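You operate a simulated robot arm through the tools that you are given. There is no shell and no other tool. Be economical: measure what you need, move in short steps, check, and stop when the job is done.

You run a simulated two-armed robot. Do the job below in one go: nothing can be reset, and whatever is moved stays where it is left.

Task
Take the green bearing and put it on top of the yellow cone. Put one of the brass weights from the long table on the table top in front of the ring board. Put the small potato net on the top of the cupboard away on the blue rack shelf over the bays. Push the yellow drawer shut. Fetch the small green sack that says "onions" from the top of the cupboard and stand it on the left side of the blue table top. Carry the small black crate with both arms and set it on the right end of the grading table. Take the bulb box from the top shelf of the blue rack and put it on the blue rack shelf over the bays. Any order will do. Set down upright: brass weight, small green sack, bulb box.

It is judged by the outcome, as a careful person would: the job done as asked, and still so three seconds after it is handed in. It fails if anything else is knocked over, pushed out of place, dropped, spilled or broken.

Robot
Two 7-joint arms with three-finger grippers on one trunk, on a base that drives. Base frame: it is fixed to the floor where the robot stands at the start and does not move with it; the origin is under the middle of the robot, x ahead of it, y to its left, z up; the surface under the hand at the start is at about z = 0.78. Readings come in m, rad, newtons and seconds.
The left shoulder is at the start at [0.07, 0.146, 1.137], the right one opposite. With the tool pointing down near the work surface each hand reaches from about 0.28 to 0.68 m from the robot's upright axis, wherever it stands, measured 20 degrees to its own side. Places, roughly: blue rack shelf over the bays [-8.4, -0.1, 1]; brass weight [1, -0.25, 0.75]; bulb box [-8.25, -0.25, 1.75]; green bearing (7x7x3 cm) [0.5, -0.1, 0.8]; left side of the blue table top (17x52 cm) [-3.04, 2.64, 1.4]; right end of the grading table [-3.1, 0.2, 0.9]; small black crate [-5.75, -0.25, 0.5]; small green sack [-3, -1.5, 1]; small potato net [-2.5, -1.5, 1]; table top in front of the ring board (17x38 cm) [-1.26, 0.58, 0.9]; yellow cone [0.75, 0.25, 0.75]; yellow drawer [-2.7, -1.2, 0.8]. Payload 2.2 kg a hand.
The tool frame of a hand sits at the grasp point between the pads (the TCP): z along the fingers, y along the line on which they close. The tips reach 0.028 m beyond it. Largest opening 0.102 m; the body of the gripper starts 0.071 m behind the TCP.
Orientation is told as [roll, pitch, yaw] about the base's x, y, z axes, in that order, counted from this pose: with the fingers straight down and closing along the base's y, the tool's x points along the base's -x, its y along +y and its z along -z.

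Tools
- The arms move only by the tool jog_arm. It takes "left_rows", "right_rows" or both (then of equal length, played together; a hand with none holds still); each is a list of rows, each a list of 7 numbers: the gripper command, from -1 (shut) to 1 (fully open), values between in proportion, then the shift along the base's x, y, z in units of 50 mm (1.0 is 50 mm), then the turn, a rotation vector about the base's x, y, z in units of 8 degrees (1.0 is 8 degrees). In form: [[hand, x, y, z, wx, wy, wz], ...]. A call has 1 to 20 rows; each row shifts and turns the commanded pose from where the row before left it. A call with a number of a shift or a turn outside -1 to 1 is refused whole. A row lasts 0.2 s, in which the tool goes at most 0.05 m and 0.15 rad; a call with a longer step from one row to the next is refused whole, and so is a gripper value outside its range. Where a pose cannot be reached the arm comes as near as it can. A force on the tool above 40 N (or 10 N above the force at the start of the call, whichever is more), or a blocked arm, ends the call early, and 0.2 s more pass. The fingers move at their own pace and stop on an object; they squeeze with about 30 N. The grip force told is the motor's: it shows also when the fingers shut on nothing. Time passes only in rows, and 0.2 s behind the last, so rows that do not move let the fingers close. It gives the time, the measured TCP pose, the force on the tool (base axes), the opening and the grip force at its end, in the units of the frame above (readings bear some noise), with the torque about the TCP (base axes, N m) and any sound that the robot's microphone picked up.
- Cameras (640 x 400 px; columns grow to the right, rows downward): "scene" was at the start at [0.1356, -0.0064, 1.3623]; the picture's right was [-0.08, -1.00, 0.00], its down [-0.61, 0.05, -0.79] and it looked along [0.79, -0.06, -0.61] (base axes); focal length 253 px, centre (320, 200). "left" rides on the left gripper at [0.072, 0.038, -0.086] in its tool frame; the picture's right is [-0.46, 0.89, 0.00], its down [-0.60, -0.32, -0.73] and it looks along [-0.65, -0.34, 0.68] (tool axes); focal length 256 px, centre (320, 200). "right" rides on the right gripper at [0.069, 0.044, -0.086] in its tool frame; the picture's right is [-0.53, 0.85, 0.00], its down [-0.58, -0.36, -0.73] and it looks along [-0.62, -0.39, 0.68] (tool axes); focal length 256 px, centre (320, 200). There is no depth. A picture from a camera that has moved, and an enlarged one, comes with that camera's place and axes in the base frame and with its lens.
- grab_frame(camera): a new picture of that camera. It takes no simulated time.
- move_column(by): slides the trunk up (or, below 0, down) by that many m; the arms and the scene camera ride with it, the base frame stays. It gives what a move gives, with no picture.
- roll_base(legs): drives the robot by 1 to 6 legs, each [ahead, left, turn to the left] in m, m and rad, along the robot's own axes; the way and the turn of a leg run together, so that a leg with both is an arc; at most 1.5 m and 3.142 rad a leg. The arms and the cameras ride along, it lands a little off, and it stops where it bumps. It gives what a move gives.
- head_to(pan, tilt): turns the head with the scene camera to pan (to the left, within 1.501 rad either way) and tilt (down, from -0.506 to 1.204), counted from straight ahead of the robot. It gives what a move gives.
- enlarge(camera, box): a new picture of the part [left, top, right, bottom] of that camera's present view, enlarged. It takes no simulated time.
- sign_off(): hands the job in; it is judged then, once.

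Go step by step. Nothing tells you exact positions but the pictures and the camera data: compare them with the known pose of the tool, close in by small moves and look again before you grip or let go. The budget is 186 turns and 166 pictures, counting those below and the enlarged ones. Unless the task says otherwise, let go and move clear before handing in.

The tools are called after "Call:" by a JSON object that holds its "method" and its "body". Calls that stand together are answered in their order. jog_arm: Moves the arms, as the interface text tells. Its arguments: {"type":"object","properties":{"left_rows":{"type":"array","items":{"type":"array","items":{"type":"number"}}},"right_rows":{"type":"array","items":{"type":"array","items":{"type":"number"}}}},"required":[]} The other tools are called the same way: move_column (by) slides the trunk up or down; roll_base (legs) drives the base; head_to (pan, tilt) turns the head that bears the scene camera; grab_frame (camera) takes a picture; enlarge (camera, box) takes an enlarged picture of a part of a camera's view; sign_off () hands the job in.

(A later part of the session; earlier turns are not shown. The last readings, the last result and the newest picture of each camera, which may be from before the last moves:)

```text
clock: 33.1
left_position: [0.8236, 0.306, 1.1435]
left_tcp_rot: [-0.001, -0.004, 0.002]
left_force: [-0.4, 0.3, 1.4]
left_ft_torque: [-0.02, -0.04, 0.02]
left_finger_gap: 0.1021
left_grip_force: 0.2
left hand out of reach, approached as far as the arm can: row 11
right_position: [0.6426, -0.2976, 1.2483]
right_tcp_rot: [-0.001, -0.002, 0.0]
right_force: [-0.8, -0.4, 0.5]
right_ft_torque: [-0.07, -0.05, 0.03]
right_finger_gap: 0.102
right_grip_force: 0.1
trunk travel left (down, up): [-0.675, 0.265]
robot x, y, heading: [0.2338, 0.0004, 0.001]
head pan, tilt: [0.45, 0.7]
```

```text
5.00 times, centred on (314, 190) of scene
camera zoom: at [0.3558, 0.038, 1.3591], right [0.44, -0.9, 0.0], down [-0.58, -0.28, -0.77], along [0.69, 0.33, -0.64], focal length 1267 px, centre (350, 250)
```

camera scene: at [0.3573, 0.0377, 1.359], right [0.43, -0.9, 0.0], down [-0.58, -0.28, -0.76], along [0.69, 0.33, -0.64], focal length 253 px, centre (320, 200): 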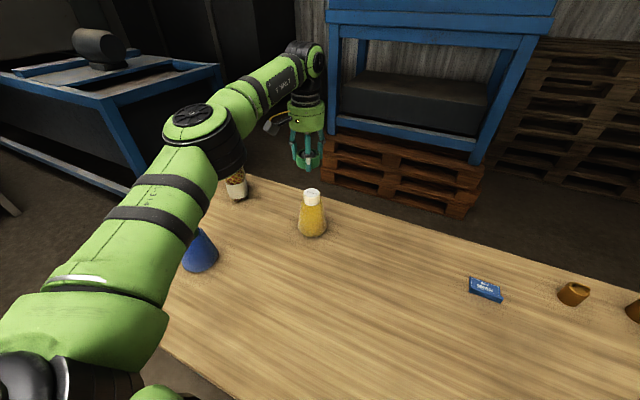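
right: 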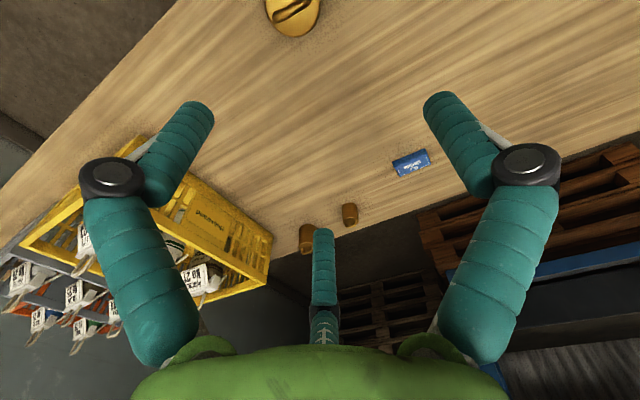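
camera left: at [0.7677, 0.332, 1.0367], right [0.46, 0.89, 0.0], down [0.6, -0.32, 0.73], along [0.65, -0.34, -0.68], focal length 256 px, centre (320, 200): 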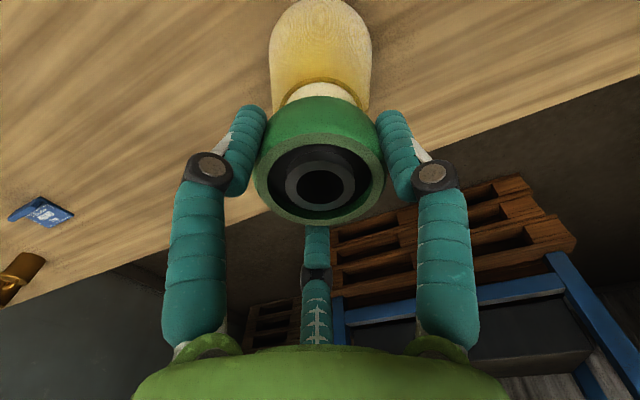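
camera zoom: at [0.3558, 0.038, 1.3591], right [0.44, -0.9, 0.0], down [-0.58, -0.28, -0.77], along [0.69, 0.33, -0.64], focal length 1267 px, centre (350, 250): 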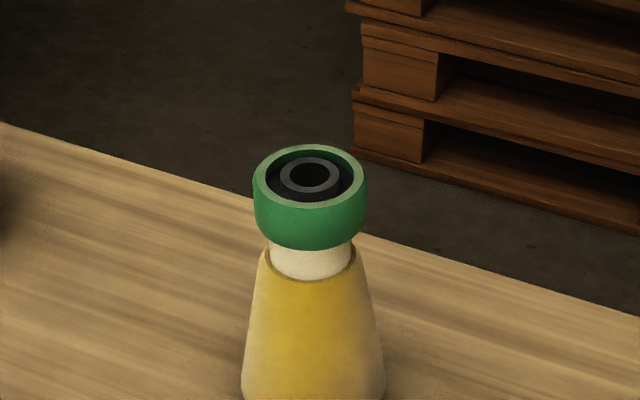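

The bearing sits well on the cone. Next the brass weight: I'll pull the left arm back, sidestep 0.1 m to the right and look at the small brass weight on the far side.

Call:
{"method": "jog_arm", "body": {"left_rows": [[1, -0.8, 0, 0.2, 0, 0, 0], [1, -0.9, 0, 0.2, 0, 0, 0], [1, -0.9, 0, 0.2, 0, 0, 0], [1, -0.9, 0, 0.2, 0, 0, 0], [1, -0.9, 0, 0.2, 0, 0, 0]]}}

Call:
{"method": "roll_base", "body": {"legs": [[0, -0.1, 0]]}}

Call:
{"method": "head_to", "body": {"pan": -0.35, "tilt": 0.7}}

Call:
{"method": "grab_frame", "body": {"camera": "scene"}}

Call:
{"method": "grab_frame", "body": {"camera": "right"}}

```text
clock: 34.3
left_position: [0.6026, 0.304, 1.1889]
left_tcp_rot: [0.001, -0.003, 0.003]
left_force: [-0.5, 0.1, -0.3]
left_ft_torque: [0.0, -0.06, 0.02]
left_finger_gap: 0.1022
left_grip_force: 0.1
right_position: [0.6401, -0.2978, 1.2501]
right_tcp_rot: [0.0, -0.003, 0.0]
right_force: [0.3, 0.7, 0.6]
right_ft_torque: [0.0, -0.04, 0.0]
right_finger_gap: 0.1023
right_grip_force: 0.0
trunk travel left (down, up): [-0.675, 0.265]
robot x, y, heading: [0.2344, -0.0034, 0.006]
head pan, tilt: [0.45, 0.7]
```

```text
clock: 35.5
left_position: [0.6051, 0.2097, 1.1886]
left_tcp_rot: [-0.002, -0.004, 0.002]
left_force: [0.0, -0.2, -0.7]
left_ft_torque: [-0.03, -0.03, 0.03]
left_finger_gap: 0.1022
left_grip_force: 0.1
right_position: [0.6445, -0.3927, 1.2496]
right_tcp_rot: [-0.001, -0.001, 0.002]
right_force: [-0.1, -0.2, 0.1]
right_ft_torque: [-0.01, 0.02, -0.02]
right_finger_gap: 0.1019
right_grip_force: 0.0
trunk travel left (down, up): [-0.675, 0.265]
robot x, y, heading: [0.2281, -0.0992, 0.002]
head pan, tilt: [0.45, 0.7]
```

```text
clock: 36.6
left_position: [0.6049, 0.2076, 1.1886]
left_tcp_rot: [0.0, -0.002, 0.002]
left_force: [-0.5, 0.3, -0.1]
left_ft_torque: [-0.03, 0.03, 0.01]
left_finger_gap: 0.1019
left_grip_force: 0.0
right_position: [0.6429, -0.3944, 1.2494]
right_tcp_rot: [0.0, -0.001, 0.002]
right_force: [-0.7, -0.3, 0.3]
right_ft_torque: [0.01, -0.04, -0.02]
right_finger_gap: 0.1019
right_grip_force: 0.0
trunk travel left (down, up): [-0.675, 0.265]
robot x, y, heading: [0.2302, -0.0973, -0.002]
head pan, tilt: [-0.351, 0.7]
```

```text
133 pictures are left
camera scene: at [0.3604, -0.1252, 1.3591], right [-0.34, -0.94, 0.0], down [-0.6, 0.22, -0.77], along [0.72, -0.26, -0.64], focal length 253 px, centre (320, 200)
```

scene: 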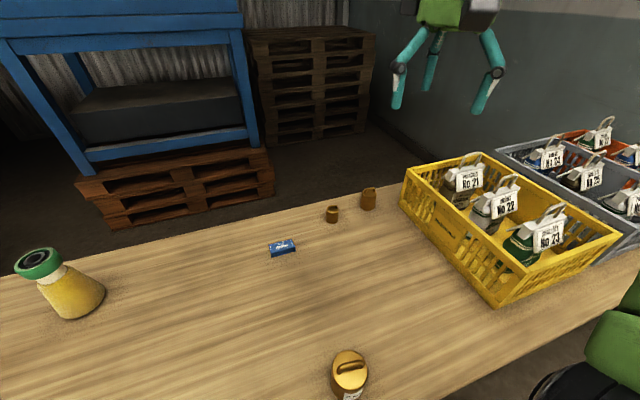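

```text
132 pictures are left
camera right: at [0.5741, -0.3503, 1.335], right [0.53, 0.85, 0.0], down [0.58, -0.36, 0.73], along [0.62, -0.39, -0.68], focal length 256 px, centre (320, 200)
```

right: 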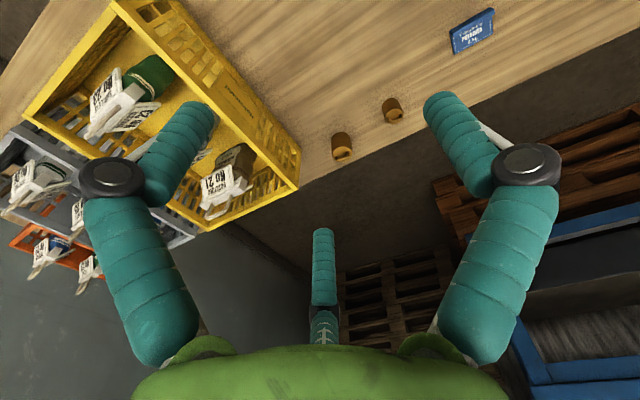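

Call:
{"method": "enlarge", "body": {"camera": "scene", "box": [300, 170, 396, 230]}}

Call:
{"method": "jog_arm", "body": {"right_rows": [[1, 0.1, 0.3, -0.6, 0, -1, 0], [1, 0.3, 0.3, -0.6, 0, -1, 0], [1, 0.4, 0.2, -0.6, 0, -1, 0], [1, 0.4, 0.1, -0.7, 0, -1, 0], [1, 0.5, 0, -0.7, 0, 0, 0], [1, 0.5, 0, -0.7, 0, 0, 0], [1, 0.5, 0, -0.6, 0, 0, 0], [1, 0, 0, 0, 0, 0, 0]]}}

Call:
{"method": "grab_frame", "body": {"camera": "right"}}

Call:
{"method": "grab_frame", "body": {"camera": "scene"}}

```text
6.67 times, centred on (348, 200) of scene
camera zoom: at [0.3604, -0.1252, 1.3591], right [-0.34, -0.94, 0.0], down [-0.6, 0.22, -0.77], along [0.72, -0.26, -0.64], focal length 1690 px, centre (133, 200)
```

zoom: 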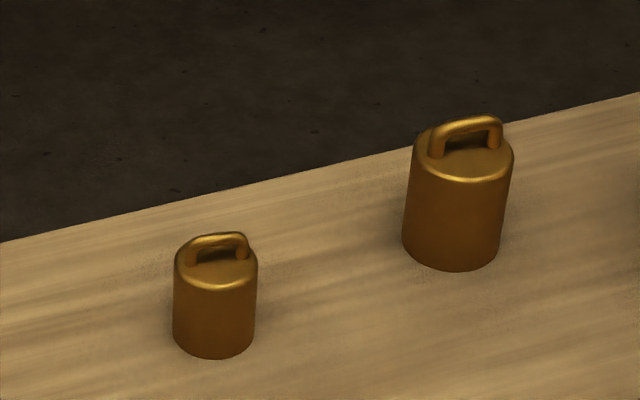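

```text
clock: 38.4
left_position: [0.606, 0.2086, 1.1887]
left_tcp_rot: [0.001, -0.004, 0.003]
left_force: [0.0, -0.8, -0.1]
left_ft_torque: [-0.02, 0.02, -0.01]
left_finger_gap: 0.1017
left_grip_force: 0.0
right_position: [0.7813, -0.3506, 1.0217]
right_tcp_rot: [0.0, -0.561, 0.0]
right_force: [-0.5, -0.5, 0.4]
right_ft_torque: [-0.01, -0.02, 0.0]
right_finger_gap: 0.102
right_grip_force: 0.0
trunk travel left (down, up): [-0.675, 0.265]
robot x, y, heading: [0.2305, -0.0966, -0.0]
head pan, tilt: [-0.351, 0.7]
```

```text
130 pictures are left
camera right: at [0.677, -0.3072, 1.0572], right [0.45, 0.85, 0.28], down [0.1, -0.36, 0.93], along [0.89, -0.39, -0.25], focal length 256 px, centre (320, 200)
```

right: 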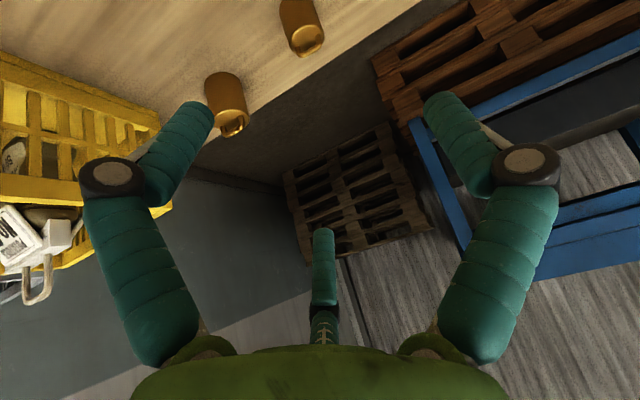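

```text
129 pictures are left
camera scene: at [0.3597, -0.1254, 1.3591], right [-0.34, -0.94, 0.0], down [-0.6, 0.22, -0.77], along [0.72, -0.26, -0.64], focal length 253 px, centre (320, 200)
```

scene: 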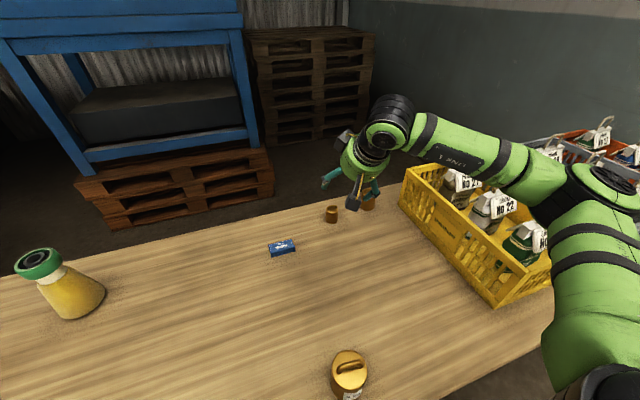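

The small weight is at about (0.899, -0.363), about 4 cm across and 6 cm tall. I'll move to a standoff along the tilted approach and check the view.

Call:
{"method": "jog_arm", "body": {"right_rows": [[1, 0.3, -0.1, -0.6, 0, 0, 0], [1, 0.4, -0.1, -0.7, 0, 0, 0], [1, 0.4, -0.05, -0.8, 0, 0, 0], [1, 0, 0, 0, 0, 0, 0]]}}

Call:
{"method": "grab_frame", "body": {"camera": "right"}}

Call:
{"method": "grab_frame", "body": {"camera": "scene"}}

```text
clock: 39.4
left_position: [0.6054, 0.207, 1.1898]
left_tcp_rot: [0.0, -0.003, 0.0]
left_force: [-0.2, -0.2, 0.1]
left_ft_torque: [0.0, -0.03, -0.02]
left_finger_gap: 0.1022
left_grip_force: 0.1
right_position: [0.8342, -0.3625, 0.9163]
right_tcp_rot: [-0.001, -0.56, 0.001]
right_force: [0.4, 1.1, -0.3]
right_ft_torque: [-0.01, 0.01, -0.01]
right_finger_gap: 0.102
right_grip_force: 0.1
trunk travel left (down, up): [-0.675, 0.265]
robot x, y, heading: [0.2309, -0.0972, 0.001]
head pan, tilt: [-0.351, 0.7]
```

```text
128 pictures are left
camera right: at [0.7279, -0.3201, 0.9531], right [0.45, 0.85, 0.28], down [0.1, -0.36, 0.93], along [0.89, -0.39, -0.25], focal length 256 px, centre (320, 200)
```

right: 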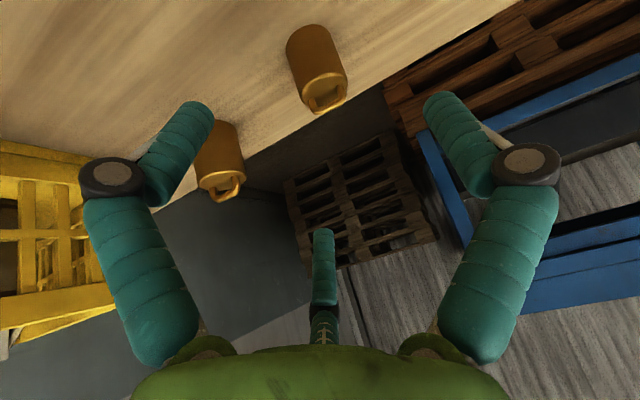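

```text
127 pictures are left
camera scene: at [0.3598, -0.1255, 1.3591], right [-0.34, -0.94, 0.0], down [-0.6, 0.22, -0.77], along [0.72, -0.26, -0.64], focal length 253 px, centre (320, 200)
```

scene: 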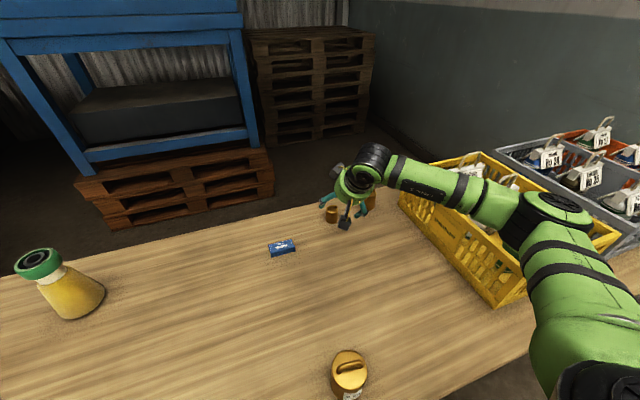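

Call:
{"method": "enlarge", "body": {"camera": "scene", "box": [320, 120, 640, 320]}}

```text
2.00 times, centred on (480, 220) of scene
camera zoom: at [0.3598, -0.1255, 1.3591], right [-0.34, -0.94, 0.0], down [-0.6, 0.22, -0.77], along [0.72, -0.26, -0.64], focal length 507 px, centre (0, 160)
```

zoom: 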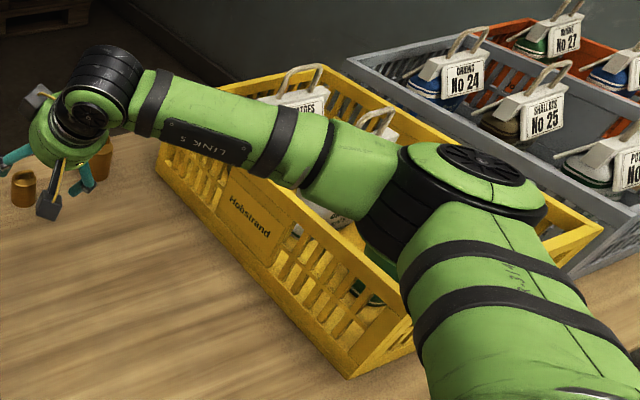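

The right elbow is getting low over the crate of tagged weights. I'll raise the trunk 0.12 m, so the elbow stays high, and then come down with the hand.

Call:
{"method": "move_column", "body": {"by": 0.12}}

Call:
{"method": "jog_arm", "body": {"right_rows": [[1, 0, 0, -0.6, 0, 0, 0], [1, 0, 0, -0.6, 0, 0, 0], [1, 0, 0, -0.6, 0, 0, 0], [1, 0, 0, -0.6, 0, 0, 0], [1, 0, 0, 0, 0, 0, 0]]}}

Call:
{"method": "grab_frame", "body": {"camera": "scene"}}

Call:
{"method": "grab_frame", "body": {"camera": "right"}}

```text
clock: 40.9
left_position: [0.6061, 0.206, 1.3093]
left_tcp_rot: [0.001, -0.002, 0.002]
left_force: [0.7, 0.2, 0.2]
left_ft_torque: [0.01, 0.03, -0.01]
left_finger_gap: 0.1019
left_grip_force: 0.0
right_position: [0.833, -0.3633, 1.0367]
right_tcp_rot: [-0.001, -0.561, 0.003]
right_force: [0.2, 0.1, 0.4]
right_ft_torque: [0.02, 0.01, -0.02]
right_finger_gap: 0.1021
right_grip_force: 0.0
trunk travel left (down, up): [-0.795, 0.145]
robot x, y, heading: [0.2333, -0.1012, 0.002]
head pan, tilt: [-0.351, 0.7]
```

```text
clock: 42.1
left_position: [0.6062, 0.207, 1.3089]
left_tcp_rot: [0.001, -0.005, 0.001]
left_force: [0.1, -0.8, -0.2]
left_ft_torque: [-0.02, -0.02, 0.04]
left_finger_gap: 0.1021
left_grip_force: 0.1
right_position: [0.8328, -0.3626, 0.918]
right_tcp_rot: [0.0, -0.56, 0.0]
right_force: [-0.7, 0.5, 0.1]
right_ft_torque: [0.01, 0.02, -0.03]
right_finger_gap: 0.1021
right_grip_force: 0.1
trunk travel left (down, up): [-0.795, 0.145]
robot x, y, heading: [0.2345, -0.0969, -0.0]
head pan, tilt: [-0.351, 0.7]
```

```text
125 pictures are left
camera scene: at [0.3602, -0.1256, 1.4791], right [-0.34, -0.94, 0.0], down [-0.6, 0.22, -0.77], along [0.72, -0.26, -0.64], focal length 253 px, centre (320, 200)
```

scene: 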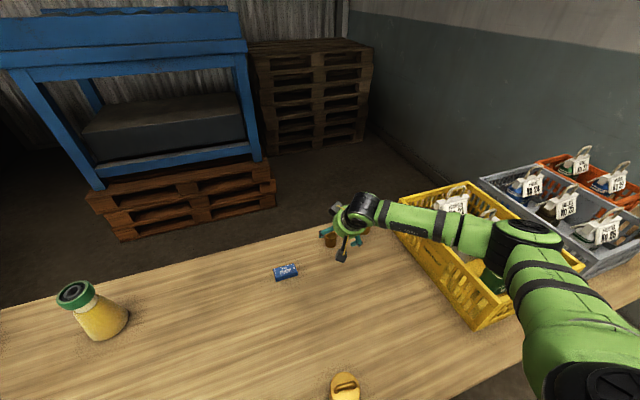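

```text
124 pictures are left
camera right: at [0.7287, -0.3197, 0.9539], right [0.45, 0.85, 0.28], down [0.1, -0.36, 0.93], along [0.89, -0.39, -0.25], focal length 256 px, centre (320, 200)
```

right: 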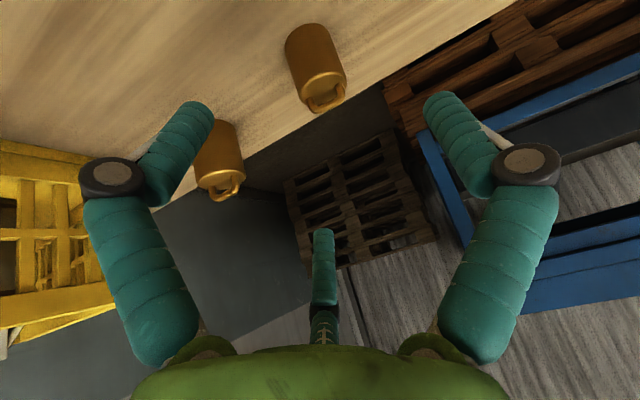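

Call:
{"method": "jog_arm", "body": {"right_rows": [[1, 0.3, 0, -0.5, 0, 0, 0], [1, 0.3, 0, -0.5, 0, 0, 0], [1, 0.3, 0, -0.4, 0, 0, 0], [1, 0.25, 0, -0.3, 0, 0, 0], [1, 0, 0, 0, 0, 0, 0]]}}

Call:
{"method": "enlarge", "body": {"camera": "scene", "box": [280, 170, 440, 270]}}

Call:
{"method": "grab_frame", "body": {"camera": "right"}}

```text
clock: 43.3
left_position: [0.6067, 0.2068, 1.3091]
left_tcp_rot: [0.0, -0.003, 0.004]
left_force: [-0.6, -0.7, 0.1]
left_ft_torque: [0.03, 0.0, -0.06]
left_finger_gap: 0.1021
left_grip_force: 0.0
right_position: [0.891, -0.3612, 0.83]
right_tcp_rot: [-0.001, -0.559, 0.002]
right_force: [-0.6, 0.1, -0.6]
right_ft_torque: [-0.01, 0.0, 0.01]
right_finger_gap: 0.1018
right_grip_force: 0.0
trunk travel left (down, up): [-0.795, 0.145]
robot x, y, heading: [0.231, -0.0966, 0.006]
head pan, tilt: [-0.351, 0.7]
```

```text
4.00 times, centred on (360, 220) of scene
camera zoom: at [0.36, -0.1258, 1.4791], right [-0.34, -0.94, 0.0], down [-0.6, 0.22, -0.77], along [0.72, -0.26, -0.64], focal length 1014 px, centre (160, 120)
```

zoom: 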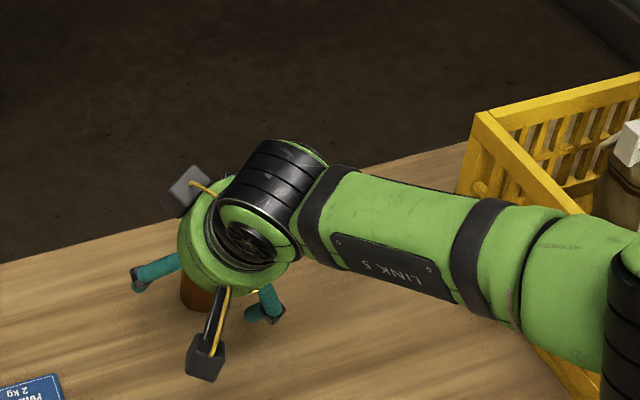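

```text
122 pictures are left
camera right: at [0.7858, -0.3185, 0.8678], right [0.45, 0.85, 0.28], down [0.1, -0.36, 0.93], along [0.89, -0.39, -0.25], focal length 256 px, centre (320, 200)
```

right: 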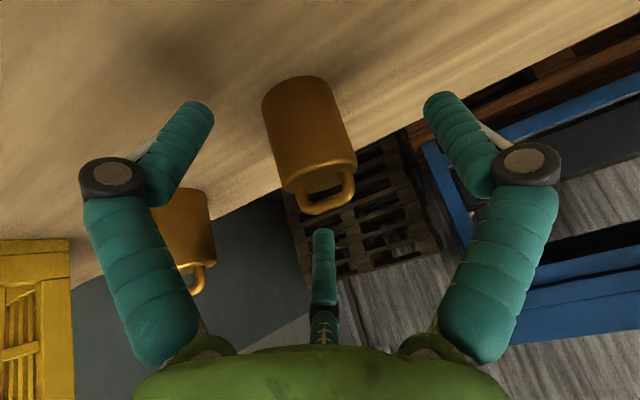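

Call:
{"method": "jog_arm", "body": {"right_rows": [[1, 0.02, 0, -0.1, 0, 0, 0], [1, 0, 0, -0.06, 0, 0, 0], [0, 0, 0, 0, 0, 0, 0], [-1, 0, 0, 0, 0, 0, 0], [-1, 0, 0, 0, 0, 0, 0], [-1, 0, 0, 0, 0, 0, 0]]}}

Call:
{"method": "grab_frame", "body": {"camera": "right"}}

```text
clock: 44.7
left_position: [0.6051, 0.2058, 1.3101]
left_tcp_rot: [-0.001, -0.003, 0.002]
left_force: [0.5, -0.7, -0.3]
left_ft_torque: [-0.02, 0.0, 0.01]
left_finger_gap: 0.1022
left_grip_force: 0.1
right_position: [0.8918, -0.3646, 0.8252]
right_tcp_rot: [-0.002, -0.563, 0.001]
right_force: [-0.6, -3.4, 5.1]
right_ft_torque: [-0.16, 0.13, 0.03]
right_finger_gap: 0.046
right_grip_force: 30.1
trunk travel left (down, up): [-0.795, 0.145]
robot x, y, heading: [0.2327, -0.0982, -0.001]
head pan, tilt: [-0.351, 0.7]
```

```text
121 pictures are left
camera right: at [0.7869, -0.3203, 0.8612], right [0.45, 0.85, 0.28], down [0.1, -0.36, 0.93], along [0.89, -0.39, -0.25], focal length 256 px, centre (320, 200)
```

right: 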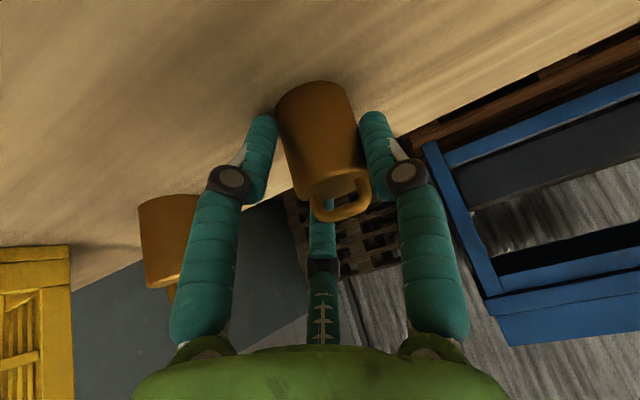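

The fingers closed on the weight (4.6 cm). I'll lift slowly and check.

Call:
{"method": "jog_arm", "body": {"right_rows": [[-1, 0, 0, 0.1, 0, 0, 0], [-1, 0, 0, 0.2, 0, 0, 0], [-1, 0, 0, 0.2, 0, 0, 0], [-1, 0, 0, 0.3, 0, 0, 0]]}}

Call:
{"method": "grab_frame", "body": {"camera": "right"}}

Call:
{"method": "enlarge", "body": {"camera": "scene", "box": [280, 170, 440, 270]}}

```text
clock: 45.7
left_position: [0.6068, 0.2068, 1.3096]
left_tcp_rot: [0.0, -0.002, 0.001]
left_force: [1.1, 1.0, -0.9]
left_ft_torque: [0.02, 0.02, 0.02]
left_finger_gap: 0.102
left_grip_force: 0.0
right_position: [0.8917, -0.3632, 0.8622]
right_tcp_rot: [0.001, -0.558, 0.002]
right_force: [1.0, 0.1, -5.3]
right_ft_torque: [0.01, 0.04, -0.02]
right_finger_gap: 0.0462
right_grip_force: 29.7
trunk travel left (down, up): [-0.795, 0.145]
robot x, y, heading: [0.2338, -0.0994, 0.005]
head pan, tilt: [-0.351, 0.7]
```

```text
120 pictures are left
camera right: at [0.7871, -0.32, 0.8994], right [0.45, 0.85, 0.28], down [0.1, -0.36, 0.93], along [0.89, -0.39, -0.25], focal length 256 px, centre (320, 200)
```

right: 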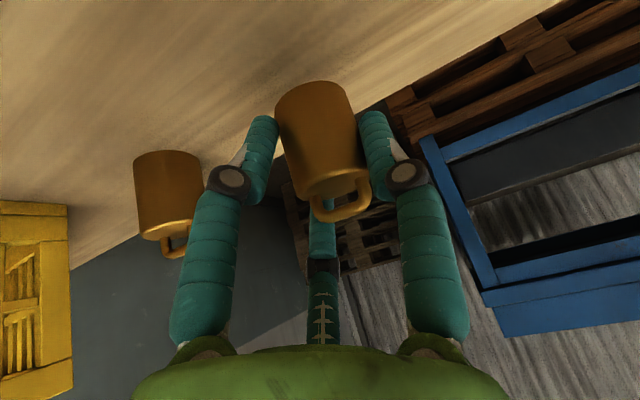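

```text
4.00 times, centred on (360, 220) of scene
camera zoom: at [0.3614, -0.1259, 1.4789], right [-0.34, -0.94, 0.0], down [-0.61, 0.22, -0.76], along [0.72, -0.26, -0.64], focal length 1014 px, centre (160, 120)
```

zoom: 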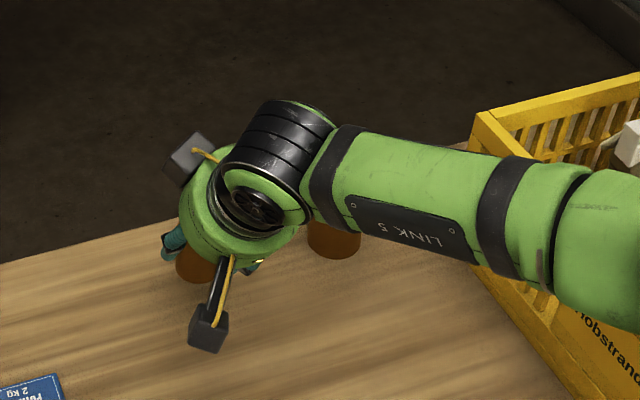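

It's held (about 0.5 kg). I'll raise it and draw it back, then back away from the table.

Call:
{"method": "jog_arm", "body": {"right_rows": [[-1, 0, 0, 0.4, 0, 0, 0], [-1, 0, 0, 0.6, 0, 0, 0], [-1, -0.1, 0.1, 0.7, 0, 0, 0], [-1, -0.3, 0.1, 0.7, 0, 0, 0], [-1, -0.5, 0.1, 0.6, 0, 0, 0], [-1, -0.6, 0.1, 0.5, 0, 0, 0], [-1, -0.6, 0.1, 0.4, 0, 0, 0], [-1, -0.6, 0.1, 0.3, 0, 0, 0], [-1, -0.6, 0.1, 0.2, 0, 0, 0], [-1, -0.6, 0.1, 0, 0, 0, 0], [-1, -0.6, 0.1, 0, 0, 0, 0], [-1, -0.4, 0, 0, 0, 0, 0]]}}

Call:
{"method": "roll_base", "body": {"legs": [[-0.5, 0, 0]]}}

Call:
{"method": "grab_frame", "body": {"camera": "right"}}

Call:
{"method": "head_to", "body": {"pan": 0, "tilt": 0.5}}

Call:
{"method": "grab_frame", "body": {"camera": "scene"}}

```text
clock: 48.3
left_position: [0.6053, 0.2061, 1.3086]
left_tcp_rot: [0.0, -0.003, 0.003]
left_force: [0.6, -0.1, -0.2]
left_ft_torque: [0.01, -0.01, -0.02]
left_finger_gap: 0.1021
left_grip_force: 0.1
right_position: [0.6492, -0.3207, 1.0842]
right_tcp_rot: [-0.001, -0.56, 0.0]
right_force: [-0.7, 0.5, -5.1]
right_ft_torque: [0.0, 0.04, 0.01]
right_finger_gap: 0.0462
right_grip_force: 30.1
trunk travel left (down, up): [-0.795, 0.145]
robot x, y, heading: [0.2345, -0.0991, 0.001]
head pan, tilt: [-0.351, 0.7]
```

```text
clock: 51.2
left_position: [0.1151, 0.2035, 1.3085]
left_tcp_rot: [0.0, -0.001, -0.02]
left_force: [0.2, -0.1, -0.4]
left_ft_torque: [-0.02, 0.0, 0.02]
left_finger_gap: 0.102
left_grip_force: 0.1
right_position: [0.1505, -0.3239, 1.0828]
right_tcp_rot: [0.001, -0.556, -0.021]
right_force: [0.3, -0.3, -5.0]
right_ft_torque: [-0.03, 0.05, 0.02]
right_finger_gap: 0.0463
right_grip_force: 30.1
trunk travel left (down, up): [-0.795, 0.145]
robot x, y, heading: [-0.2669, -0.0916, -0.02]
head pan, tilt: [-0.351, 0.7]
```

```text
118 pictures are left
camera right: at [0.0449, -0.278, 1.1199], right [0.47, 0.84, 0.28], down [0.09, -0.37, 0.93], along [0.88, -0.41, -0.25], focal length 256 px, centre (320, 200)
```

right: 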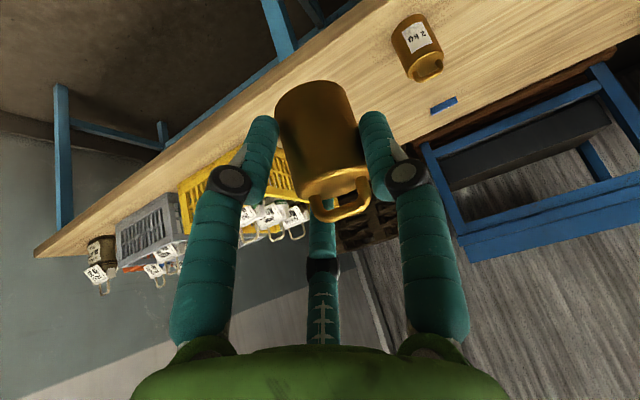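

```text
clock: 52.1
left_position: [0.1148, 0.2031, 1.3093]
left_tcp_rot: [-0.001, -0.003, -0.021]
left_force: [-0.3, 0.0, -0.4]
left_ft_torque: [-0.04, 0.02, -0.01]
left_finger_gap: 0.1019
left_grip_force: 0.0
right_position: [0.1471, -0.3227, 1.0842]
right_tcp_rot: [0.0, -0.558, -0.02]
right_force: [-0.5, -0.7, -4.9]
right_ft_torque: [-0.03, 0.04, 0.02]
right_finger_gap: 0.046
right_grip_force: 29.8
trunk travel left (down, up): [-0.795, 0.145]
robot x, y, heading: [-0.2655, -0.0915, -0.022]
head pan, tilt: [0.0, 0.499]
```

```text
117 pictures are left
camera scene: at [-0.1261, -0.0944, 1.4967], right [-0.02, -1.0, 0.0], down [-0.48, 0.01, -0.88], along [0.88, -0.02, -0.48], focal length 253 px, centre (320, 200)
```

scene: 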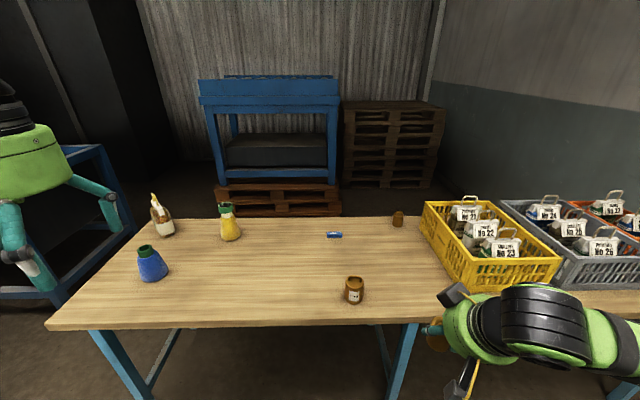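

Everything on the long table still stands. I'll turn left a quarter and look for the ring board.

Call:
{"method": "roll_base", "body": {"legs": [[0, 0, 1.57]]}}

Call:
{"method": "head_to", "body": {"pan": 0.7, "tilt": 0.35}}

Call:
{"method": "grab_frame", "body": {"camera": "scene"}}

Call:
{"method": "head_to", "body": {"pan": 1.45, "tilt": 0.35}}

Call:
{"method": "grab_frame", "body": {"camera": "scene"}}

```text
clock: 56.3
left_position: [-0.5594, 0.2916, 1.3091]
left_tcp_rot: [-0.001, -0.001, 1.545]
left_force: [1.6, 0.6, 0.1]
left_ft_torque: [-0.01, 0.02, 0.0]
left_finger_gap: 0.1019
left_grip_force: 0.0
right_position: [-0.0316, 0.3212, 1.084]
right_tcp_rot: [-0.001, -0.559, 1.544]
right_force: [0.2, -0.2, -4.7]
right_ft_torque: [-0.06, 0.0, 0.02]
right_finger_gap: 0.0461
right_grip_force: 29.9
trunk travel left (down, up): [-0.795, 0.145]
robot x, y, heading: [-0.2645, -0.0905, 1.548]
head pan, tilt: [0.0, 0.499]
```

```text
clock: 57.4
left_position: [-0.56, 0.2916, 1.3085]
left_tcp_rot: [-0.001, -0.003, 1.545]
left_force: [-0.7, 0.0, -0.3]
left_ft_torque: [0.02, 0.0, 0.0]
left_finger_gap: 0.102
left_grip_force: 0.1
right_position: [-0.0317, 0.3209, 1.0837]
right_tcp_rot: [-0.001, -0.557, 1.542]
right_force: [-0.1, 0.5, -4.7]
right_ft_torque: [-0.09, -0.03, -0.01]
right_finger_gap: 0.0458
right_grip_force: 30.2
trunk travel left (down, up): [-0.795, 0.145]
robot x, y, heading: [-0.2665, -0.0919, 1.542]
head pan, tilt: [0.7, 0.351]
```

```text
116 pictures are left
camera scene: at [-0.323, 0.0329, 1.5104], right [0.78, 0.62, 0.0], down [0.21, -0.27, -0.94], along [-0.58, 0.74, -0.34], focal length 253 px, centre (320, 200)
```

scene: 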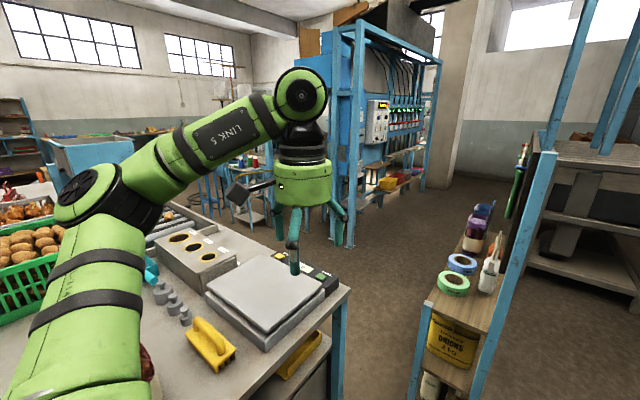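

```text
clock: 58.5
left_position: [-0.5592, 0.292, 1.3087]
left_tcp_rot: [0.001, -0.001, 1.545]
left_force: [0.3, -1.1, -0.4]
left_ft_torque: [0.02, -0.03, 0.0]
left_finger_gap: 0.1018
left_grip_force: 0.0
right_position: [-0.0317, 0.3202, 1.0827]
right_tcp_rot: [-0.001, -0.559, 1.546]
right_force: [0.1, 0.3, -5.2]
right_ft_torque: [-0.03, -0.04, 0.01]
right_finger_gap: 0.0457
right_grip_force: 29.7
trunk travel left (down, up): [-0.795, 0.145]
robot x, y, heading: [-0.266, -0.0947, 1.545]
head pan, tilt: [1.45, 0.351]
```

```text
115 pictures are left
camera scene: at [-0.3573, -0.0262, 1.5104], right [0.15, 0.99, 0.0], down [0.34, -0.05, -0.94], along [-0.93, 0.14, -0.34], focal length 253 px, centre (320, 200)
```

scene: 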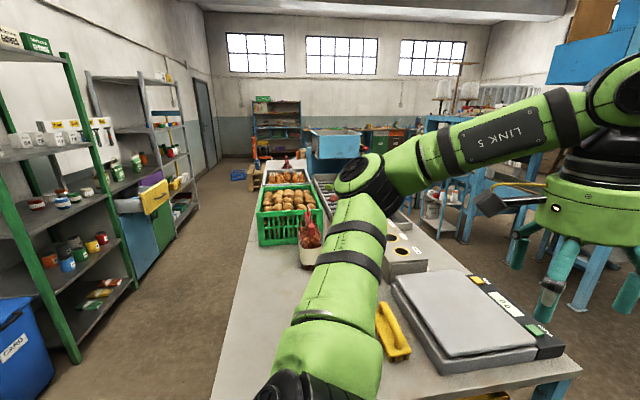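

The ring board is the grey box with rimmed holes on the grading table; the free strip is on its far (+y) side. I need to see the passage between that table and the onion rack.

Call:
{"method": "head_to", "body": {"pan": 0.25, "tilt": 0.75}}

Call:
{"method": "grab_frame", "body": {"camera": "scene"}}

Call:
{"method": "head_to", "body": {"pan": -0.7, "tilt": 0.5}}

Call:
{"method": "grab_frame", "body": {"camera": "scene"}}

```text
clock: 59.9
left_position: [-0.5606, 0.292, 1.3091]
left_tcp_rot: [0.0, -0.003, 1.544]
left_force: [-0.5, -0.4, 0.5]
left_ft_torque: [0.0, 0.0, 0.0]
left_finger_gap: 0.1021
left_grip_force: 0.1
right_position: [-0.032, 0.3223, 1.0839]
right_tcp_rot: [0.0, -0.56, 1.545]
right_force: [0.9, 0.2, -5.7]
right_ft_torque: [-0.06, -0.04, 0.01]
right_finger_gap: 0.0458
right_grip_force: 30.0
trunk travel left (down, up): [-0.795, 0.145]
robot x, y, heading: [-0.2711, -0.0924, 1.545]
head pan, tilt: [0.25, 0.75]
```

```text
114 pictures are left
camera scene: at [-0.2836, 0.0408, 1.4748], right [0.98, 0.22, 0.0], down [0.15, -0.67, -0.73], along [-0.16, 0.71, -0.68], focal length 253 px, centre (320, 200)
```

scene: 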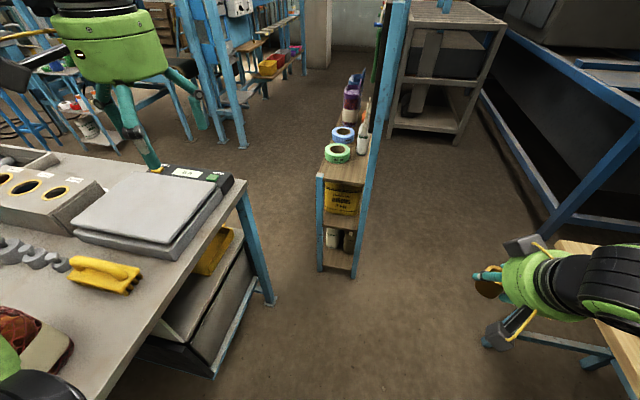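

```text
clock: 61.1
left_position: [-0.5611, 0.2925, 1.3089]
left_tcp_rot: [0.0, 0.0, 1.546]
left_force: [0.2, 0.5, 0.4]
left_ft_torque: [0.0, -0.03, 0.01]
left_finger_gap: 0.1019
left_grip_force: 0.1
right_position: [-0.0326, 0.3204, 1.0848]
right_tcp_rot: [0.0, -0.558, 1.546]
right_force: [0.4, 0.5, -5.1]
right_ft_torque: [-0.09, -0.05, 0.0]
right_finger_gap: 0.046
right_grip_force: 29.7
trunk travel left (down, up): [-0.795, 0.145]
robot x, y, heading: [-0.2641, -0.0884, 1.539]
head pan, tilt: [-0.7, 0.499]
```

```text
113 pictures are left
camera scene: at [-0.2048, 0.0279, 1.4967], right [0.75, -0.66, 0.0], down [-0.32, -0.36, -0.88], along [0.58, 0.66, -0.48], focal length 253 px, centre (320, 200)
```

scene: 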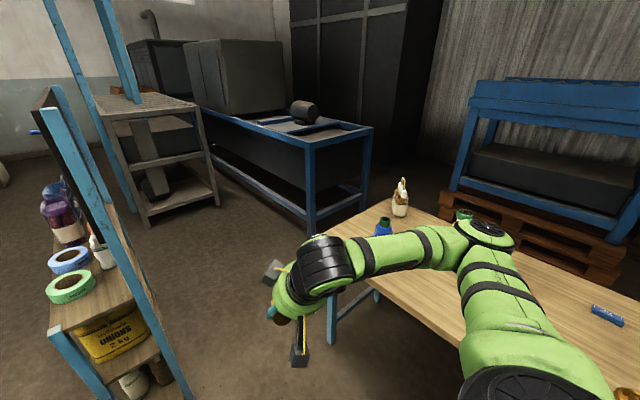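

The gap between the grading table end and the onion rack is too narrow, so I'll go round by the -y aisle. I raise the weight, turn to face -x and look down the aisle.

Call:
{"method": "jog_arm", "body": {"right_rows": [[-1, 0, -0.2, 0.6, 0, 0, 0], [-1, 0, -0.2, 0.7, 0, 0, 0], [-1, 0, -0.2, 0.7, 0, 0, 0], [-1, 0, -0.2, 0.6, 0, 0, 0]]}}

Call:
{"method": "roll_base", "body": {"legs": [[0, 0, 1.6]]}}

Call:
{"method": "head_to", "body": {"pan": 0.2, "tilt": 0.4}}

Call:
{"method": "grab_frame", "body": {"camera": "scene"}}

Call:
{"method": "head_to", "body": {"pan": 1.0, "tilt": 0.5}}

Call:
{"method": "grab_frame", "body": {"camera": "scene"}}

```text
clock: 62.1
left_position: [-0.5609, 0.2911, 1.3083]
left_tcp_rot: [0.001, -0.002, 1.544]
left_force: [0.4, -0.5, 0.0]
left_ft_torque: [0.01, -0.02, -0.02]
left_finger_gap: 0.1018
left_grip_force: 0.0
right_position: [-0.031, 0.2857, 1.216]
right_tcp_rot: [-0.002, -0.557, 1.546]
right_force: [0.4, -0.9, -4.1]
right_ft_torque: [-0.08, -0.03, -0.01]
right_finger_gap: 0.0458
right_grip_force: 29.7
right hand out of reach, approached as far as the arm can: row 1
trunk travel left (down, up): [-0.795, 0.145]
robot x, y, heading: [-0.2627, -0.091, 1.541]
head pan, tilt: [-0.7, 0.499]
```

```text
clock: 66.3
left_position: [-0.6449, -0.3919, 1.3087]
left_tcp_rot: [0.001, 0.0, 3.133]
left_force: [-0.3, -0.9, -0.6]
left_ft_torque: [-0.03, -0.02, 0.0]
left_finger_gap: 0.1021
left_grip_force: 0.0
right_position: [-0.6478, 0.138, 1.2149]
right_tcp_rot: [0.001, -0.557, 3.133]
right_force: [0.6, -0.3, -5.6]
right_ft_torque: [0.05, -0.04, -0.01]
right_finger_gap: 0.0453
right_grip_force: 29.8
trunk travel left (down, up): [-0.795, 0.145]
robot x, y, heading: [-0.2631, -0.0965, 3.131]
head pan, tilt: [-0.7, 0.499]
```

```text
clock: 67.5
left_position: [-0.6453, -0.3912, 1.309]
left_tcp_rot: [-0.001, -0.003, 3.134]
left_force: [0.1, 0.0, 0.5]
left_ft_torque: [0.04, -0.01, -0.03]
left_finger_gap: 0.1021
left_grip_force: 0.0
right_position: [-0.6481, 0.1384, 1.2148]
right_tcp_rot: [0.001, -0.559, 3.132]
right_force: [0.4, -0.4, -5.0]
right_ft_torque: [0.0, -0.08, 0.02]
right_finger_gap: 0.0455
right_grip_force: 30.1
trunk travel left (down, up): [-0.795, 0.145]
robot x, y, heading: [-0.2672, -0.0896, 3.131]
head pan, tilt: [0.201, 0.4]
```

```text
112 pictures are left
camera scene: at [-0.4087, -0.1072, 1.5058], right [-0.19, 0.98, 0.0], down [0.38, 0.07, -0.92], along [-0.9, -0.17, -0.39], focal length 253 px, centre (320, 200)
```

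scene: 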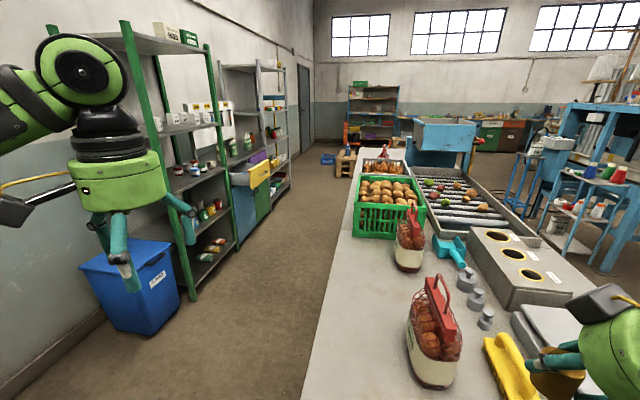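

```text
clock: 68.7
left_position: [-0.6457, -0.3908, 1.3085]
left_tcp_rot: [0.0, -0.002, 3.133]
left_force: [-0.1, 0.0, 0.6]
left_ft_torque: [-0.02, -0.03, -0.01]
left_finger_gap: 0.1018
left_grip_force: 0.0
right_position: [-0.6484, 0.1384, 1.2147]
right_tcp_rot: [0.0, -0.559, 3.134]
right_force: [0.8, -0.1, -5.2]
right_ft_torque: [-0.01, -0.03, 0.01]
right_finger_gap: 0.0456
right_grip_force: 30.4
trunk travel left (down, up): [-0.795, 0.145]
robot x, y, heading: [-0.2669, -0.0917, 3.134]
head pan, tilt: [1.0, 0.499]
```

```text
111 pictures are left
camera scene: at [-0.3677, -0.1658, 1.4967], right [-0.84, 0.55, 0.0], down [0.26, 0.4, -0.88], along [-0.48, -0.73, -0.48], focal length 253 px, centre (320, 200)
```

scene: 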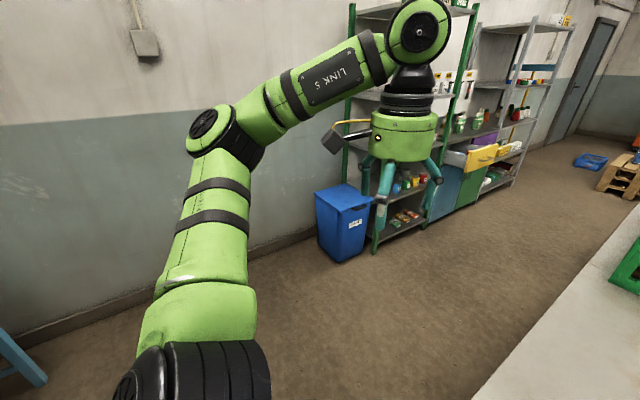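

The aisle is clear: table edge at y≈-0.22, shelves at y≈-1.4, and the cupboard with the yellow drawer further along. I'll drive down the aisle toward the cupboard and look at it.

Call:
{"method": "roll_base", "body": {"legs": [[0, 0.62, 0], [1.0, 0, 0], [0.7, 0, 0]]}}

Call:
{"method": "head_to", "body": {"pan": 0.75, "tilt": 0.45}}

Call:
{"method": "grab_frame", "body": {"camera": "scene"}}

```text
clock: 80.4
left_position: [-2.3921, -0.9042, 1.3096]
left_tcp_rot: [0.0, -0.004, 3.084]
left_force: [-0.2, 0.5, 0.0]
left_ft_torque: [0.0, 0.03, 0.02]
left_finger_gap: 0.1022
left_grip_force: 0.2
right_position: [-2.3697, -0.375, 1.2161]
right_tcp_rot: [0.0, -0.559, 3.084]
right_force: [0.6, -0.2, -5.4]
right_ft_torque: [-0.02, -0.06, -0.03]
right_finger_gap: 0.0452
right_grip_force: 30.3
trunk travel left (down, up): [-0.795, 0.145]
robot x, y, heading: [-2.0014, -0.6259, 3.079]
head pan, tilt: [1.0, 0.499]
```

```text
clock: 81.2
left_position: [-2.394, -0.9031, 1.3086]
left_tcp_rot: [0.001, -0.001, 3.082]
left_force: [0.7, -0.3, -0.3]
left_ft_torque: [-0.02, -0.04, 0.03]
left_finger_gap: 0.1022
left_grip_force: 0.1
right_position: [-2.37, -0.3745, 1.2144]
right_tcp_rot: [-0.001, -0.557, 3.084]
right_force: [0.4, 1.0, -4.7]
right_ft_torque: [0.0, -0.07, 0.03]
right_finger_gap: 0.0453
right_grip_force: 30.1
trunk travel left (down, up): [-0.795, 0.145]
robot x, y, heading: [-2.0013, -0.6201, 3.082]
head pan, tilt: [0.75, 0.45]
```

```text
110 pictures are left
camera scene: at [-2.1223, -0.677, 1.5011], right [-0.64, 0.77, 0.0], down [0.34, 0.28, -0.9], along [-0.69, -0.57, -0.44], focal length 253 px, centre (320, 200)
```

scene: 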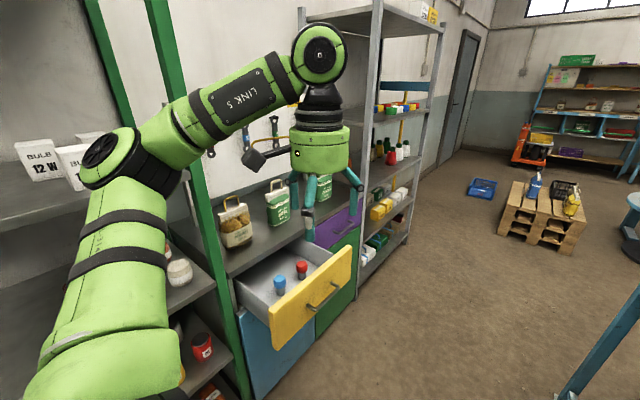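

I see a potato net and two green sacks on the cupboard top, and the yellow drawer standing open about 0.2 m. I'll read the sack labels.

Call:
{"method": "enlarge", "body": {"camera": "scene", "box": [210, 150, 370, 250]}}

```text
4.00 times, centred on (290, 200) of scene
camera zoom: at [-2.1223, -0.677, 1.5011], right [-0.64, 0.77, 0.0], down [0.34, 0.28, -0.9], along [-0.69, -0.57, -0.44], focal length 1014 px, centre (440, 200)
```

zoom: 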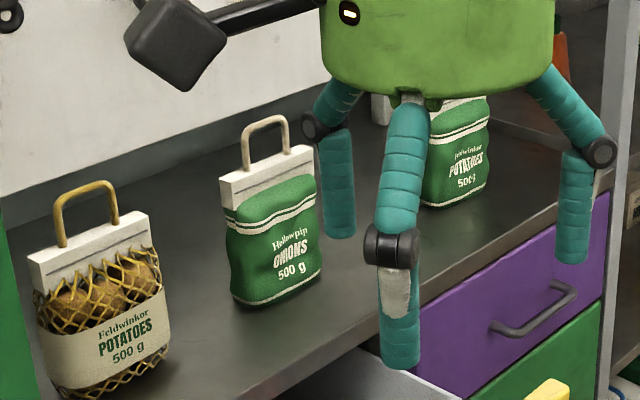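

The middle green sack reads "Onions", at about (-2.75, -1.45). I'll drive in front of the cupboard and face it, to shut the drawer first with the free left hand.

Call:
{"method": "roll_base", "body": {"legs": [[0.88, 0.12, 0.06], [0, 0, 1.57]]}}

Call:
{"method": "head_to", "body": {"pan": 0.2, "tilt": 0.75}}

Call:
{"method": "grab_frame", "body": {"camera": "scene"}}

```text
clock: 89.6
left_position: [-2.6004, -1.0936, 1.3087]
left_tcp_rot: [-0.001, -0.001, -1.626]
left_force: [1.4, 0.0, -0.2]
left_ft_torque: [0.01, -0.03, 0.01]
left_finger_gap: 0.1018
left_grip_force: 0.0
right_position: [-3.1282, -1.0726, 1.2149]
right_tcp_rot: [-0.002, -0.558, -1.626]
right_force: [0.2, -0.2, -4.9]
right_ft_torque: [0.08, 0.01, 0.0]
right_finger_gap: 0.0449
right_grip_force: 29.9
trunk travel left (down, up): [-0.795, 0.145]
robot x, y, heading: [-2.8835, -0.7024, -1.629]
head pan, tilt: [0.75, 0.45]
```

```text
clock: 90.6
left_position: [-2.6002, -1.0935, 1.3096]
left_tcp_rot: [0.001, -0.002, -1.627]
left_force: [0.6, -0.8, 0.9]
left_ft_torque: [0.0, 0.02, 0.01]
left_finger_gap: 0.1018
left_grip_force: 0.0
right_position: [-3.1272, -1.0723, 1.2154]
right_tcp_rot: [-0.001, -0.556, -1.627]
right_force: [-0.4, -0.1, -5.3]
right_ft_torque: [0.06, 0.04, 0.02]
right_finger_gap: 0.0448
right_grip_force: 30.6
trunk travel left (down, up): [-0.795, 0.145]
robot x, y, heading: [-2.8797, -0.7025, -1.631]
head pan, tilt: [0.201, 0.75]
```

```text
108 pictures are left
camera scene: at [-2.8729, -0.8334, 1.4748], right [-0.99, -0.14, 0.0], down [-0.1, 0.67, -0.73], along [0.11, -0.72, -0.68], focal length 253 px, centre (320, 200)
```

scene: 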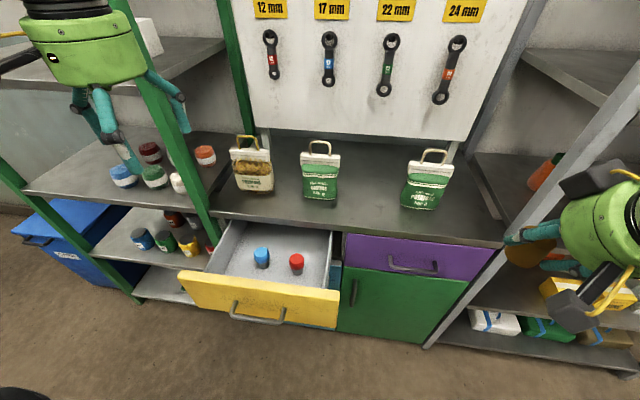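

The drawer face is at y≈-1.15 and should go flush at about -1.335. I'll back up slightly, then bring the left hand down in front of it, fingers shut and tilted forward, clear of the sacks.

Call:
{"method": "roll_base", "body": {"legs": [[-0.08, 0, 0.06]]}}

Call:
{"method": "jog_arm", "body": {"left_rows": [[-1, -0.14, 0, -0.94, -0.6, 0, 0], [-1, -0.14, 0, -0.94, -0.6, 0, 0], [-1, -0.14, 0, -0.94, -0.6, 0, 0], [-1, -0.14, 0, -0.94, -0.6, 0, 0], [-1, -0.14, 0, -0.94, -0.6, 0, 0], [-1, -0.14, 0, -0.94, -0.6, 0, 0], [-1, -0.14, 0, -0.94, -0.6, 0, 0], [-1, -0.14, 0, -0.94, -0.6, 0, 0], [-1, -0.14, 0, -0.94, -0.6, 0, 0], [-1, -0.14, 0, -0.9, -0.6, 0, 0], [-1, 0, 0, 0, 0, 0, 0]]}}

Call:
{"method": "head_to", "body": {"pan": 0.3, "tilt": 0.8}}

Call:
{"method": "grab_frame", "body": {"camera": "scene"}}

```text
clock: 91.6
left_position: [-2.5748, -1.005, 1.3069]
left_tcp_rot: [0.0, 0.003, -1.565]
left_force: [-0.3, -0.4, -1.4]
left_ft_torque: [0.07, -0.03, 0.03]
left_finger_gap: 0.1022
left_grip_force: 0.0
right_position: [-3.1048, -1.0145, 1.2131]
right_tcp_rot: [0.0, -0.552, -1.567]
right_force: [0.1, -0.2, -5.2]
right_ft_torque: [0.08, 0.03, -0.01]
right_finger_gap: 0.0452
right_grip_force: 29.7
trunk travel left (down, up): [-0.795, 0.145]
robot x, y, heading: [-2.8794, -0.6203, -1.566]
head pan, tilt: [0.201, 0.75]
```

```text
clock: 94.0
left_position: [-2.6222, -1.0186, 0.9429]
left_tcp_rot: [-0.003, -0.652, -1.565]
left_force: [-0.2, -0.6, 0.3]
left_ft_torque: [0.01, -0.01, 0.04]
left_finger_gap: 0.0022
left_grip_force: 29.8
left hand out of reach, approached as far as the arm can: row 5, 6, 8, 9, 10
right_position: [-3.1028, -1.0093, 1.2153]
right_tcp_rot: [0.0, -0.558, -1.565]
right_force: [0.1, 0.8, -4.8]
right_ft_torque: [0.04, 0.04, 0.01]
right_finger_gap: 0.045
right_grip_force: 30.0
trunk travel left (down, up): [-0.795, 0.145]
robot x, y, heading: [-2.8775, -0.6228, -1.569]
head pan, tilt: [0.201, 0.75]
```

```text
clock: 94.7
left_position: [-2.6225, -1.0197, 0.9432]
left_tcp_rot: [-0.005, -0.653, -1.564]
left_force: [-0.4, 0.7, 0.2]
left_ft_torque: [0.01, -0.02, -0.02]
left_finger_gap: 0.0021
left_grip_force: 29.9
right_position: [-3.1037, -1.0099, 1.2146]
right_tcp_rot: [-0.001, -0.557, -1.567]
right_force: [0.4, 0.3, -4.7]
right_ft_torque: [0.05, -0.04, 0.02]
right_finger_gap: 0.045
right_grip_force: 29.8
trunk travel left (down, up): [-0.795, 0.145]
robot x, y, heading: [-2.8808, -0.6253, -1.57]
head pan, tilt: [0.3, 0.799]
```

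```text
107 pictures are left
camera scene: at [-2.8558, -0.7515, 1.4708], right [-0.95, -0.3, 0.0], down [-0.21, 0.68, -0.7], along [0.21, -0.67, -0.72], focal length 253 px, centre (320, 200)
```

scene: 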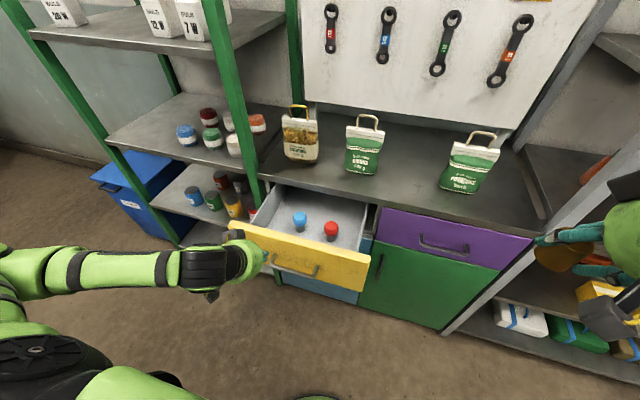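

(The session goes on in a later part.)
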